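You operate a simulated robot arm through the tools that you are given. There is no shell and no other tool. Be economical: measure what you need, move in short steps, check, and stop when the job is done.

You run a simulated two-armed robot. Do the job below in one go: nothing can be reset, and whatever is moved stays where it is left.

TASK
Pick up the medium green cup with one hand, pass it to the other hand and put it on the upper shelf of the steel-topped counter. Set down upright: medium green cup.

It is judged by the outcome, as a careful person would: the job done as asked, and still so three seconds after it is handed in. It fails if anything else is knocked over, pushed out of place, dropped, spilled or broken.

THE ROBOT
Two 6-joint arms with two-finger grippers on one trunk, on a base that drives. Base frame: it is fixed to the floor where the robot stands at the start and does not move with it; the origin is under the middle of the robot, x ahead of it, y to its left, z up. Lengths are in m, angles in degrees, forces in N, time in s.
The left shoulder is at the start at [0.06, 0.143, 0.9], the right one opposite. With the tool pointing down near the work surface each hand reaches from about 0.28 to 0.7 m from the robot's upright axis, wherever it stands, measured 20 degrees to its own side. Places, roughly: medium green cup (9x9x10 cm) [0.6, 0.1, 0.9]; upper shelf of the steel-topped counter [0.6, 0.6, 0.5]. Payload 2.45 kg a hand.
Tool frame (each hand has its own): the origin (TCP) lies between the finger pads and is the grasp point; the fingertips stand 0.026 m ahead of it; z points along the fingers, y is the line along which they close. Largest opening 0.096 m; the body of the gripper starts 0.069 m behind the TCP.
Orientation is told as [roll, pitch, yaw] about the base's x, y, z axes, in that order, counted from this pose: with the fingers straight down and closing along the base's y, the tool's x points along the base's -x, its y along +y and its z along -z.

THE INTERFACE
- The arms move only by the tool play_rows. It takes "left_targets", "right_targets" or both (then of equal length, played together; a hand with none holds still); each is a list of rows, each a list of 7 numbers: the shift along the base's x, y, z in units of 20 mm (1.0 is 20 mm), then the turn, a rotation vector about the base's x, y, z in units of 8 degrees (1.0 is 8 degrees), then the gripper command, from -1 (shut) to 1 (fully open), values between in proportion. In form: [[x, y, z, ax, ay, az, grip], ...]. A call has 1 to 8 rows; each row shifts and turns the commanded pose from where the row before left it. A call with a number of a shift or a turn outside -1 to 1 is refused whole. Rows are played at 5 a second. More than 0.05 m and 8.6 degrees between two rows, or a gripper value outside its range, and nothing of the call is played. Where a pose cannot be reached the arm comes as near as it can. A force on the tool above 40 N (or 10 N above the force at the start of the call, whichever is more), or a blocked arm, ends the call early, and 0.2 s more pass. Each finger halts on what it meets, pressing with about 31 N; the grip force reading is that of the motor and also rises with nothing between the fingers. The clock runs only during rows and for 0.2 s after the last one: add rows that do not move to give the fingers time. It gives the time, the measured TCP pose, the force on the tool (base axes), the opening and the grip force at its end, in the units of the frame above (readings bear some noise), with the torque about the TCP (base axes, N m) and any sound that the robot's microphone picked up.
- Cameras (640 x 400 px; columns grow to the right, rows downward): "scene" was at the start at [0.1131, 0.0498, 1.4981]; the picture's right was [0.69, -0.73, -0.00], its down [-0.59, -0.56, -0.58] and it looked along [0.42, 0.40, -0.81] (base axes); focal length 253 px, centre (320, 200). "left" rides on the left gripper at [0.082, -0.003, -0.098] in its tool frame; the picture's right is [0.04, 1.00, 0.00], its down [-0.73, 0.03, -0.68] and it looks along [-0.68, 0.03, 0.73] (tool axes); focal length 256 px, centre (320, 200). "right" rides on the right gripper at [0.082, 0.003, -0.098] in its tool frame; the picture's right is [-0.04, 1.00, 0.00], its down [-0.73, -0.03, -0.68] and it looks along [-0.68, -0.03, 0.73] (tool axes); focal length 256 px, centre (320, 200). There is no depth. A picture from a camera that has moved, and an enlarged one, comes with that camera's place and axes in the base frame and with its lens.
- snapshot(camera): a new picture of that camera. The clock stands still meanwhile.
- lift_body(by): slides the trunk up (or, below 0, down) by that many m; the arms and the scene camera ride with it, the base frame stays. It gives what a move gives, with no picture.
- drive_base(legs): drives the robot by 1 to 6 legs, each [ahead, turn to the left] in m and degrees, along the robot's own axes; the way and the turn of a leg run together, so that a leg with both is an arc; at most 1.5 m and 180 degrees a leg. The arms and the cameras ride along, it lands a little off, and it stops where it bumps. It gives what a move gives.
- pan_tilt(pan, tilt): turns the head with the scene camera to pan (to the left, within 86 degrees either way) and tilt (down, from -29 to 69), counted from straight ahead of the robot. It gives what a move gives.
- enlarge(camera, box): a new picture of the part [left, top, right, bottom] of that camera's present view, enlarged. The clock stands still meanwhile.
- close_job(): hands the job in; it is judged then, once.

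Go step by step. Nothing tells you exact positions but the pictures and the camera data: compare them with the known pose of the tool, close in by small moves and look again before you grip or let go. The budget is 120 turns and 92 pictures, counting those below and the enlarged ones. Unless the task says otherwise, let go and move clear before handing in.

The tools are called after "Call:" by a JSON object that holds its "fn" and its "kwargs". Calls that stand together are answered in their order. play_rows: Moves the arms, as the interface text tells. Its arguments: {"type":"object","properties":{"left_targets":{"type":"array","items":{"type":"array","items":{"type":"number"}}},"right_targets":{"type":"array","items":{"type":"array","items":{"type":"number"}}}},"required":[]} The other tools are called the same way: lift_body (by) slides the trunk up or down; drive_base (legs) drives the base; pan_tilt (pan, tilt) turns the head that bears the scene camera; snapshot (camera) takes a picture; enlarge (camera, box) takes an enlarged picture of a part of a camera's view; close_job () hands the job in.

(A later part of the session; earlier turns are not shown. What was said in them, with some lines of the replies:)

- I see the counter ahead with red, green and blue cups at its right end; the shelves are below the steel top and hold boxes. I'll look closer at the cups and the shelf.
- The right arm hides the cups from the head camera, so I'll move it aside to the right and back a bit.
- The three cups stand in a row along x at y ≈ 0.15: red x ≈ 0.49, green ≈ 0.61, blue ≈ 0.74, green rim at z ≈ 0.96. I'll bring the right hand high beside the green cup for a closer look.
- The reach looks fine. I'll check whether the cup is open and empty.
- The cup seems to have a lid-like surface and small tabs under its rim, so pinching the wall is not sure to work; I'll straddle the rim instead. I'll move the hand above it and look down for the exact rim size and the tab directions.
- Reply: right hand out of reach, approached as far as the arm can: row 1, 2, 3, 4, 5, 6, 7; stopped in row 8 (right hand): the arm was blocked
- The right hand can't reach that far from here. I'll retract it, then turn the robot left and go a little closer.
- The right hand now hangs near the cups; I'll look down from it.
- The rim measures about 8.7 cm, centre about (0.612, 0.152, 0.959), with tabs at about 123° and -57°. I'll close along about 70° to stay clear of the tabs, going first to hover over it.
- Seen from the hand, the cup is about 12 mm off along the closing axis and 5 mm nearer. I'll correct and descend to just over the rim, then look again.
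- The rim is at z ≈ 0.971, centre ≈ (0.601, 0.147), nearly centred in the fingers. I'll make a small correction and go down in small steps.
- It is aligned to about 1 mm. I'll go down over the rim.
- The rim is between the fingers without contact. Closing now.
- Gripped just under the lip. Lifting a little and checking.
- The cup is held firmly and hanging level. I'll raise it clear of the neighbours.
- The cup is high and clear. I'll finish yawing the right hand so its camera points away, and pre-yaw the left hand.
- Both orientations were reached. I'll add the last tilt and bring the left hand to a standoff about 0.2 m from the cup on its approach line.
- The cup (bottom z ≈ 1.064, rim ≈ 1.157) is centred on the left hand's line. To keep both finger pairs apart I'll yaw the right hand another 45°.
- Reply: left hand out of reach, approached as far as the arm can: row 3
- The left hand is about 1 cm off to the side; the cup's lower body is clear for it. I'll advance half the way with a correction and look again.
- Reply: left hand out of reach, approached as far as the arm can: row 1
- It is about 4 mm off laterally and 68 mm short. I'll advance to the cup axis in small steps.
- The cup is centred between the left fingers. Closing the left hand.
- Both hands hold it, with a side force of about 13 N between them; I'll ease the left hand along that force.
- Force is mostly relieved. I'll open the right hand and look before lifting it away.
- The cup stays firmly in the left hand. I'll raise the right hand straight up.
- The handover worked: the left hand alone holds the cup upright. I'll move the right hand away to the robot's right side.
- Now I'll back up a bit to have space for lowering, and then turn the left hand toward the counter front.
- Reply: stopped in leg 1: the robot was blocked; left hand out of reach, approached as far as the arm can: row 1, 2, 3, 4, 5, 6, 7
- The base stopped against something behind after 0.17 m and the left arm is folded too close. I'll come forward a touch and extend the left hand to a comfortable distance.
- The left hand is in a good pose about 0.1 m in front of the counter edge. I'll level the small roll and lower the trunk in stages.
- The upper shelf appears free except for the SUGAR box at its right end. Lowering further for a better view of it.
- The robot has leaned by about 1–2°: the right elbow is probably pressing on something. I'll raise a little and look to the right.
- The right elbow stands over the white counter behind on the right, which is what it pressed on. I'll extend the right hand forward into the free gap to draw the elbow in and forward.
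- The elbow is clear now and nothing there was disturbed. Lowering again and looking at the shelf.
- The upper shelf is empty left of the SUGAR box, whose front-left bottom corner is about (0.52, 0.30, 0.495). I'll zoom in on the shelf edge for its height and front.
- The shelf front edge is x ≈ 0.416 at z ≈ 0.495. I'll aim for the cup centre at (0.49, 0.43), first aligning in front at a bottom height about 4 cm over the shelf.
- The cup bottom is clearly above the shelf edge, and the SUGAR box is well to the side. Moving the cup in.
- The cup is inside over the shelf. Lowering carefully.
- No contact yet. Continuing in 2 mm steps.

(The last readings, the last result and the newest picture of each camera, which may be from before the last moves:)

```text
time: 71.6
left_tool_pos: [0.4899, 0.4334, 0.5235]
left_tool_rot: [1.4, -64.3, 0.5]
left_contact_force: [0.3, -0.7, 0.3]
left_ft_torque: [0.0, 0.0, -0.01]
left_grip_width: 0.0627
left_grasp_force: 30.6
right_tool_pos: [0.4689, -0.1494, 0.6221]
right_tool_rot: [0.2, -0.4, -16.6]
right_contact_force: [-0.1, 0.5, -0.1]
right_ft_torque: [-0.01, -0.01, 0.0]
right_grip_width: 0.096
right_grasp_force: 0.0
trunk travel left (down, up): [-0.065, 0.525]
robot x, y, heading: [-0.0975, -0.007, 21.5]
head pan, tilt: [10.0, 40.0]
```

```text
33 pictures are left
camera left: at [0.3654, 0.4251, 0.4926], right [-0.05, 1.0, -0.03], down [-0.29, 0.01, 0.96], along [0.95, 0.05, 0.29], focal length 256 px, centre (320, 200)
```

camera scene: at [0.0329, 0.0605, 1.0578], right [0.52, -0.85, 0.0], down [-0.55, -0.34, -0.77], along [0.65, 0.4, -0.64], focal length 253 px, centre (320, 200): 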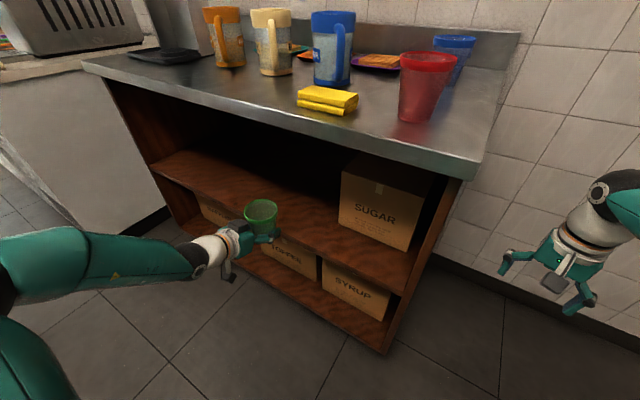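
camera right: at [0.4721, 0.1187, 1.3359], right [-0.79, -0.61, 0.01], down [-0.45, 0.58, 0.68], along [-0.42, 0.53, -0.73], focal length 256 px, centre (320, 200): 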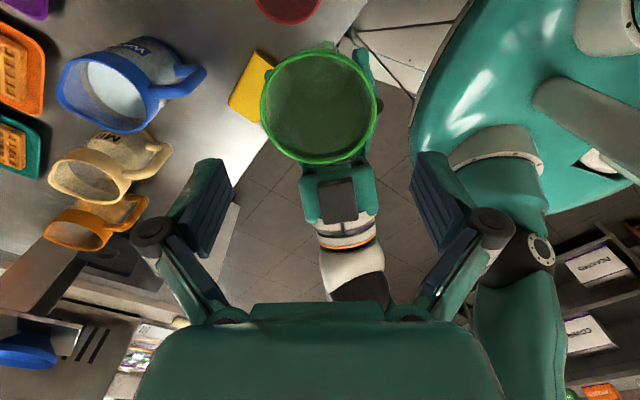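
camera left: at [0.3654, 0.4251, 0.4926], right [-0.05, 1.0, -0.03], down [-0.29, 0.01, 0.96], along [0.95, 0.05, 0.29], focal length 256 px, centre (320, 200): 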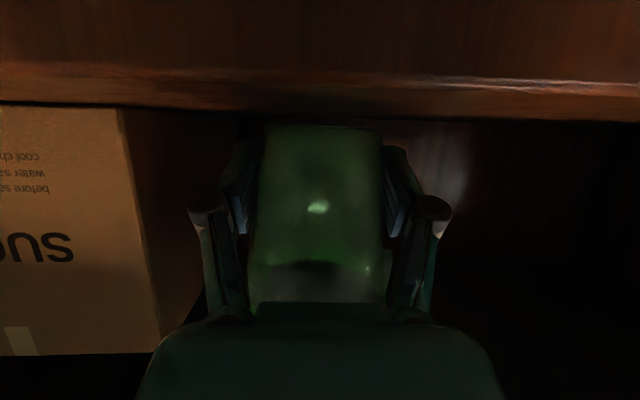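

From this view the cup bottom is at about 0.493 and the shelf at about 0.486, so about 7 mm remain. Continuing.

Call:
{"fn": "play_rows", "kwargs": {"left_targets": [[0, 0, -0.1, 0, 0, 0, -1], [0, 0, -0.1, 0, 0, 0, -1], [0, 0, 0, 0, 0, 0, -1]]}}

Call:
{"fn": "play_rows", "kwargs": {"left_targets": [[0, 0, -0.1, 0, 0, 0, -1], [0, 0, 0, 0, 0, 0, -1]]}}

Call:
{"fn": "snapshot", "kwargs": {"camera": "left"}}

```text
time: 72.4
left_tool_pos: [0.49, 0.433, 0.5186]
left_tool_rot: [1.2, -64.4, 0.7]
left_contact_force: [1.1, 0.3, -0.7]
left_ft_torque: [0.03, 0.05, 0.03]
left_grip_width: 0.063
left_grasp_force: 31.2
right_tool_pos: [0.469, -0.1493, 0.622]
right_tool_rot: [0.2, -0.3, -16.6]
right_contact_force: [-0.1, 0.4, 0.3]
right_ft_torque: [0.0, 0.0, 0.04]
right_grip_width: 0.0959
right_grasp_force: 0.1
trunk travel left (down, up): [-0.065, 0.525]
robot x, y, heading: [-0.096, -0.0026, 21.7]
head pan, tilt: [10.0, 40.0]
```

```text
time: 73.0
left_tool_pos: [0.4887, 0.4336, 0.5165]
left_tool_rot: [1.0, -64.4, 0.7]
left_contact_force: [0.2, -0.4, -0.8]
left_ft_torque: [-0.03, 0.01, -0.04]
left_grip_width: 0.0628
left_grasp_force: 31.0
right_tool_pos: [0.4692, -0.1504, 0.6233]
right_tool_rot: [0.1, -0.3, -16.6]
right_contact_force: [0.3, 0.8, -0.8]
right_ft_torque: [-0.02, -0.06, 0.0]
right_grip_width: 0.0962
right_grasp_force: 0.1
trunk travel left (down, up): [-0.065, 0.525]
robot x, y, heading: [-0.0947, -0.0061, 21.6]
head pan, tilt: [10.0, 40.0]
```

```text
32 pictures are left
camera left: at [0.3649, 0.4259, 0.4868], right [-0.05, 1.0, -0.03], down [-0.29, 0.01, 0.96], along [0.95, 0.05, 0.29], focal length 256 px, centre (320, 200)
```

left: 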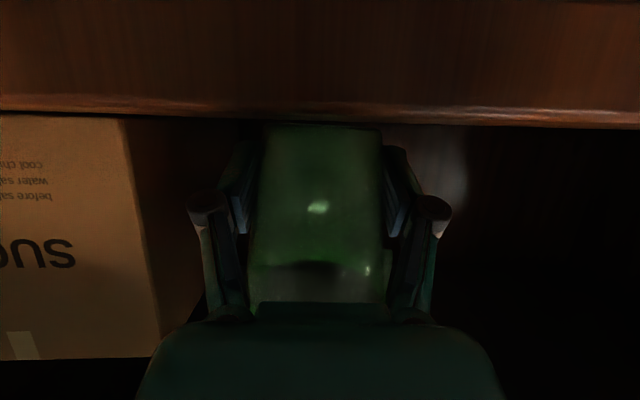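

Nearly touching now. I'll go on in 1–2 mm steps watching the force.

Call:
{"fn": "play_rows", "kwargs": {"left_targets": [[0, 0, -0.1, 0, 0, 0, -1], [0, 0, 0, 0, 0, 0, -1]]}}

Call:
{"fn": "play_rows", "kwargs": {"left_targets": [[0, 0, -0.1, 0, 0, 0, -1], [0, 0, 0, 0, 0, 0, -1]]}}

```text
time: 73.6
left_tool_pos: [0.4901, 0.4322, 0.515]
left_tool_rot: [1.1, -64.3, 0.7]
left_contact_force: [-0.3, 0.7, -1.2]
left_ft_torque: [0.0, -0.03, 0.03]
left_grip_width: 0.0629
left_grasp_force: 31.4
right_tool_pos: [0.4689, -0.1493, 0.6209]
right_tool_rot: [0.2, -0.3, -16.7]
right_contact_force: [-0.3, -0.2, 0.4]
right_ft_torque: [0.02, 0.04, -0.02]
right_grip_width: 0.096
right_grasp_force: 0.1
trunk travel left (down, up): [-0.065, 0.525]
robot x, y, heading: [-0.0928, -0.0069, 21.5]
head pan, tilt: [10.0, 40.0]
```

```text
time: 74.2
left_tool_pos: [0.4912, 0.4343, 0.5141]
left_tool_rot: [1.1, -64.2, 0.7]
left_contact_force: [-0.8, -0.6, 1.8]
left_ft_torque: [-0.06, -0.02, -0.01]
left_grip_width: 0.0628
left_grasp_force: 31.1
right_tool_pos: [0.4695, -0.1495, 0.6224]
right_tool_rot: [0.2, -0.3, -16.5]
right_contact_force: [0.3, -0.7, -0.3]
right_ft_torque: [0.03, -0.04, 0.01]
right_grip_width: 0.0958
right_grasp_force: 0.0
trunk travel left (down, up): [-0.065, 0.525]
robot x, y, heading: [-0.0972, -0.0043, 21.5]
head pan, tilt: [10.0, 40.0]
```

Call:
{"fn": "play_rows", "kwargs": {"left_targets": [[0, 0, -0.1, 0, 0, 0, -1], [0, 0, 0, 0, 0, 0, -1]]}}

Call:
{"fn": "enlarge", "kwargs": {"camera": "scene", "box": [220, 150, 360, 260]}}

Call:
{"fn": "enlarge", "kwargs": {"camera": "left", "box": [220, 80, 420, 205]}}

```text
time: 74.8
left_tool_pos: [0.4903, 0.4344, 0.5142]
left_tool_rot: [1.2, -64.4, 0.6]
left_contact_force: [-0.6, -1.1, 8.6]
left_ft_torque: [-0.25, -0.07, 0.0]
left_grip_width: 0.0628
left_grasp_force: 31.6
left hand out of reach, approached as far as the arm can: row 1
right_tool_pos: [0.4685, -0.1495, 0.6228]
right_tool_rot: [0.2, -0.5, -16.6]
right_contact_force: [0.4, 0.3, 0.6]
right_ft_torque: [0.0, -0.01, -0.03]
right_grip_width: 0.096
right_grasp_force: 0.1
trunk travel left (down, up): [-0.065, 0.525]
robot x, y, heading: [-0.0947, -0.0085, 21.7]
head pan, tilt: [10.0, 40.0]
```

```text
3.64 times, centred on (290, 205) of scene
camera zoom: at [0.0322, 0.0601, 1.058], right [0.52, -0.85, 0.0], down [-0.55, -0.34, -0.77], along [0.65, 0.4, -0.64], focal length 921 px, centre (429, 182)
```

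zoom: 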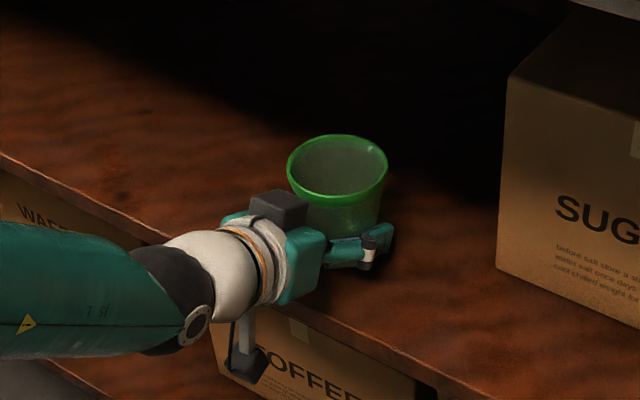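

```text
3.20 times, centred on (320, 142) of left
camera zoom: at [0.3661, 0.4272, 0.4837], right [-0.05, 1.0, -0.03], down [-0.3, 0.01, 0.95], along [0.95, 0.05, 0.3], focal length 819 px, centre (320, 384)
```

zoom: 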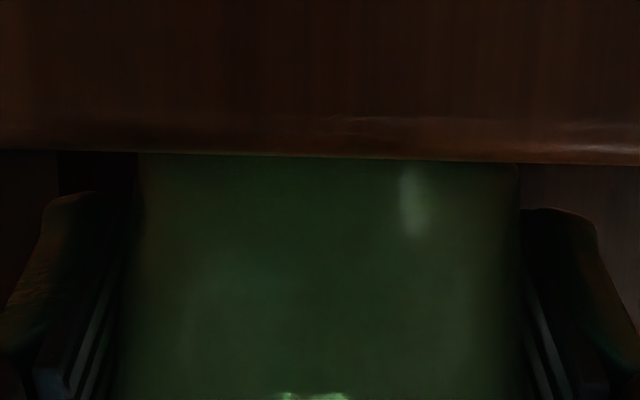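

The cup rests on the shelf (about 9 N upward). Opening the left hand gradually.

Call:
{"fn": "play_rows", "kwargs": {"left_targets": [[0, 0, 0.1, 0, 0, 0, -0.5], [0, 0, 0, 0, 0, 0, 0], [0, 0, 0, 0, 0, 0, 0.3], [0, 0, 0, 0, 0, 0, 0.5], [0, 0, 0, 0, 0, 0, 0.7], [0, 0, 0, 0, 0, 0, 1], [0, 0, 0, 0, 0, 0, 1]]}}

Call:
{"fn": "enlarge", "kwargs": {"camera": "scene", "box": [220, 150, 360, 260]}}

Call:
{"fn": "snapshot", "kwargs": {"camera": "left"}}

```text
time: 76.4
left_tool_pos: [0.4893, 0.4351, 0.515]
left_tool_rot: [1.2, -64.3, 0.8]
left_contact_force: [-0.1, 0.1, -0.4]
left_ft_torque: [-0.02, 0.01, -0.05]
left_grip_width: 0.096
left_grasp_force: 0.0
right_tool_pos: [0.4689, -0.1499, 0.6233]
right_tool_rot: [0.1, -0.3, -16.6]
right_contact_force: [0.6, -0.3, 0.5]
right_ft_torque: [0.01, -0.01, -0.05]
right_grip_width: 0.0962
right_grasp_force: 0.0
trunk travel left (down, up): [-0.065, 0.525]
robot x, y, heading: [-0.0958, -0.0076, 21.5]
head pan, tilt: [10.0, 40.0]
```

```text
3.64 times, centred on (290, 205) of scene
camera zoom: at [0.0329, 0.0605, 1.0578], right [0.52, -0.85, 0.0], down [-0.55, -0.34, -0.77], along [0.65, 0.4, -0.64], focal length 921 px, centre (429, 182)
```

zoom: 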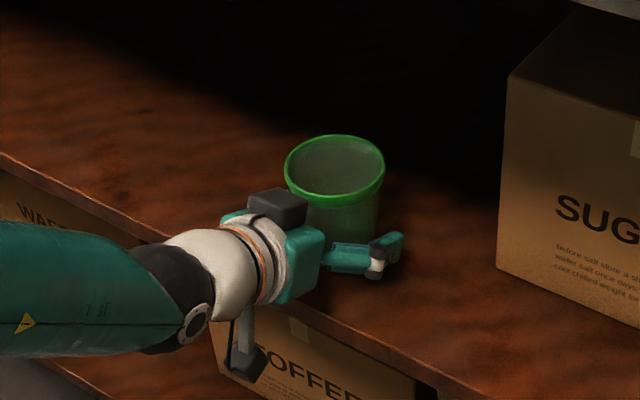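

```text
28 pictures are left
camera left: at [0.3661, 0.4276, 0.4844], right [-0.05, 1.0, -0.03], down [-0.29, 0.01, 0.96], along [0.95, 0.05, 0.29], focal length 256 px, centre (320, 200)
```

left: 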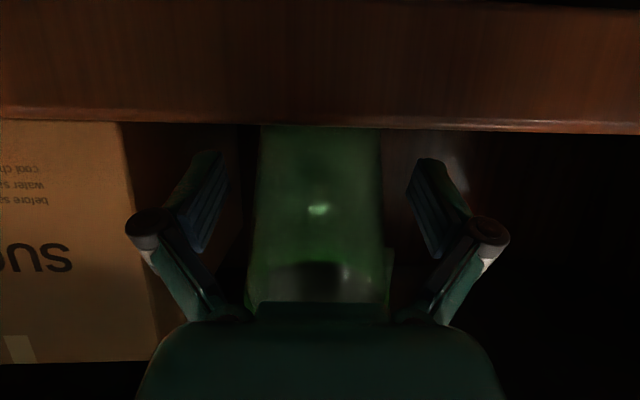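

The cup stands on its own between the open fingers. Retracting straight back.

Call:
{"fn": "play_rows", "kwargs": {"left_targets": [[-0.5, 0, 0, 0, 0, 0, 1], [-0.8, 0, 0, 0, 0, 0, 1], [-1, 0, 0, 0, 0, 0, 1], [-1, 0, 0, 0, 0, 0, 1], [-1, 0, 0, 0, 0, 0, 1], [-1, 0, 0, 0, 0, 0, 1], [-1, 0, 0, 0, 0, 0, 1], [-1, 0, 0, 0, 0, 0, 1]]}}

Call:
{"fn": "snapshot", "kwargs": {"camera": "scene"}}

Call:
{"fn": "snapshot", "kwargs": {"camera": "left"}}

```text
time: 78.2
left_tool_pos: [0.3493, 0.4564, 0.5288]
left_tool_rot: [1.2, -64.3, 0.7]
left_contact_force: [0.5, 0.3, -0.1]
left_ft_torque: [-0.01, -0.03, 0.03]
left_grip_width: 0.0959
left_grasp_force: 0.1
left hand out of reach, approached as far as the arm can: row 2, 3, 5, 7
right_tool_pos: [0.4691, -0.1492, 0.6227]
right_tool_rot: [0.2, -0.3, -16.6]
right_contact_force: [1.0, 0.5, -0.3]
right_ft_torque: [0.03, 0.02, 0.01]
right_grip_width: 0.0959
right_grasp_force: 0.0
trunk travel left (down, up): [-0.065, 0.525]
robot x, y, heading: [-0.0967, -0.0076, 21.7]
head pan, tilt: [10.0, 40.0]
```

```text
27 pictures are left
camera scene: at [0.0329, 0.0604, 1.0578], right [0.52, -0.85, 0.0], down [-0.55, -0.34, -0.77], along [0.65, 0.4, -0.64], focal length 253 px, centre (320, 200)
```

scene: 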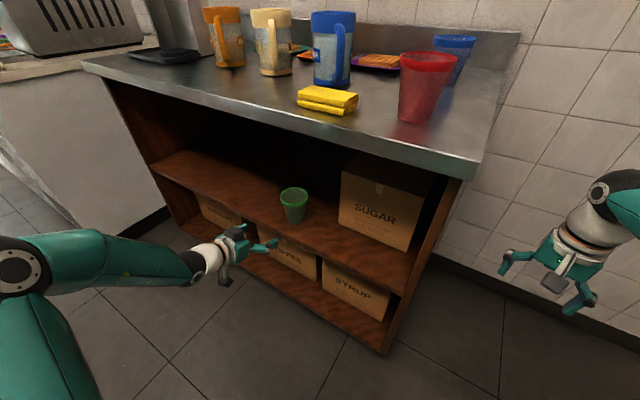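

```text
26 pictures are left
camera left: at [0.2243, 0.4472, 0.4973], right [-0.05, 1.0, -0.03], down [-0.29, 0.01, 0.96], along [0.95, 0.05, 0.29], focal length 256 px, centre (320, 200)
```

left: 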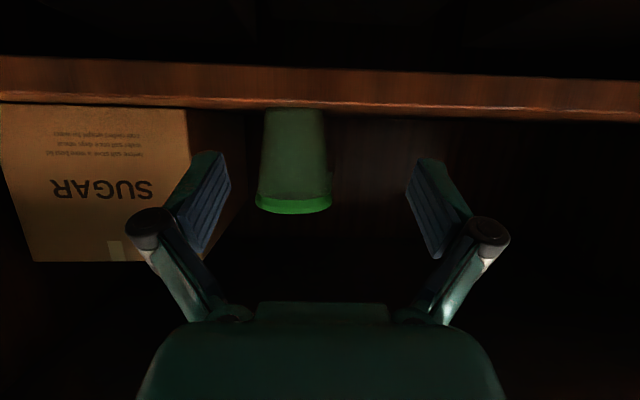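

Call:
{"fn": "enlarge", "kwargs": {"camera": "scene", "box": [230, 150, 370, 250]}}

```text
4.00 times, centred on (300, 200) of scene
camera zoom: at [0.0329, 0.0604, 1.0578], right [0.52, -0.85, 0.0], down [-0.55, -0.34, -0.77], along [0.65, 0.4, -0.64], focal length 1013 px, centre (400, 200)
```

zoom: 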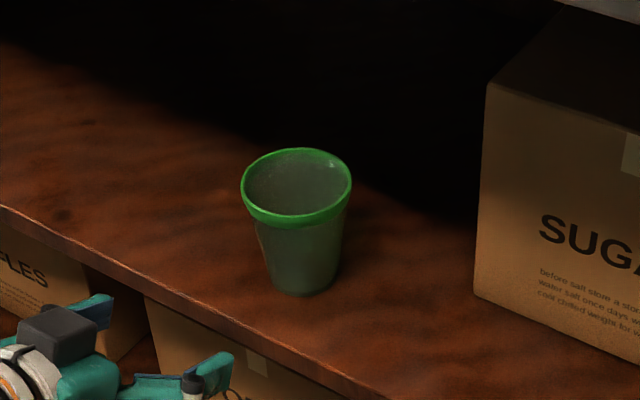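

The green cup stands upright on the upper shelf, both hands are clear of it, and nothing else in view has moved. Handing in.

Call:
{"fn": "close_job", "kwargs": {}}

```text
The job is handed in.
```

The medium green cup is standing upright on the upper shelf of the steel-topped counter, just left of the SUGAR box. The right hand picked it up and passed it to the left hand, which set it down; both hands are clear.

While backing up, the base bumped something behind it. Later the right elbow pressed briefly on the white counter behind on the right. I saw nothing knocked over or out of place afterwards, but I didn't see what the base touched.
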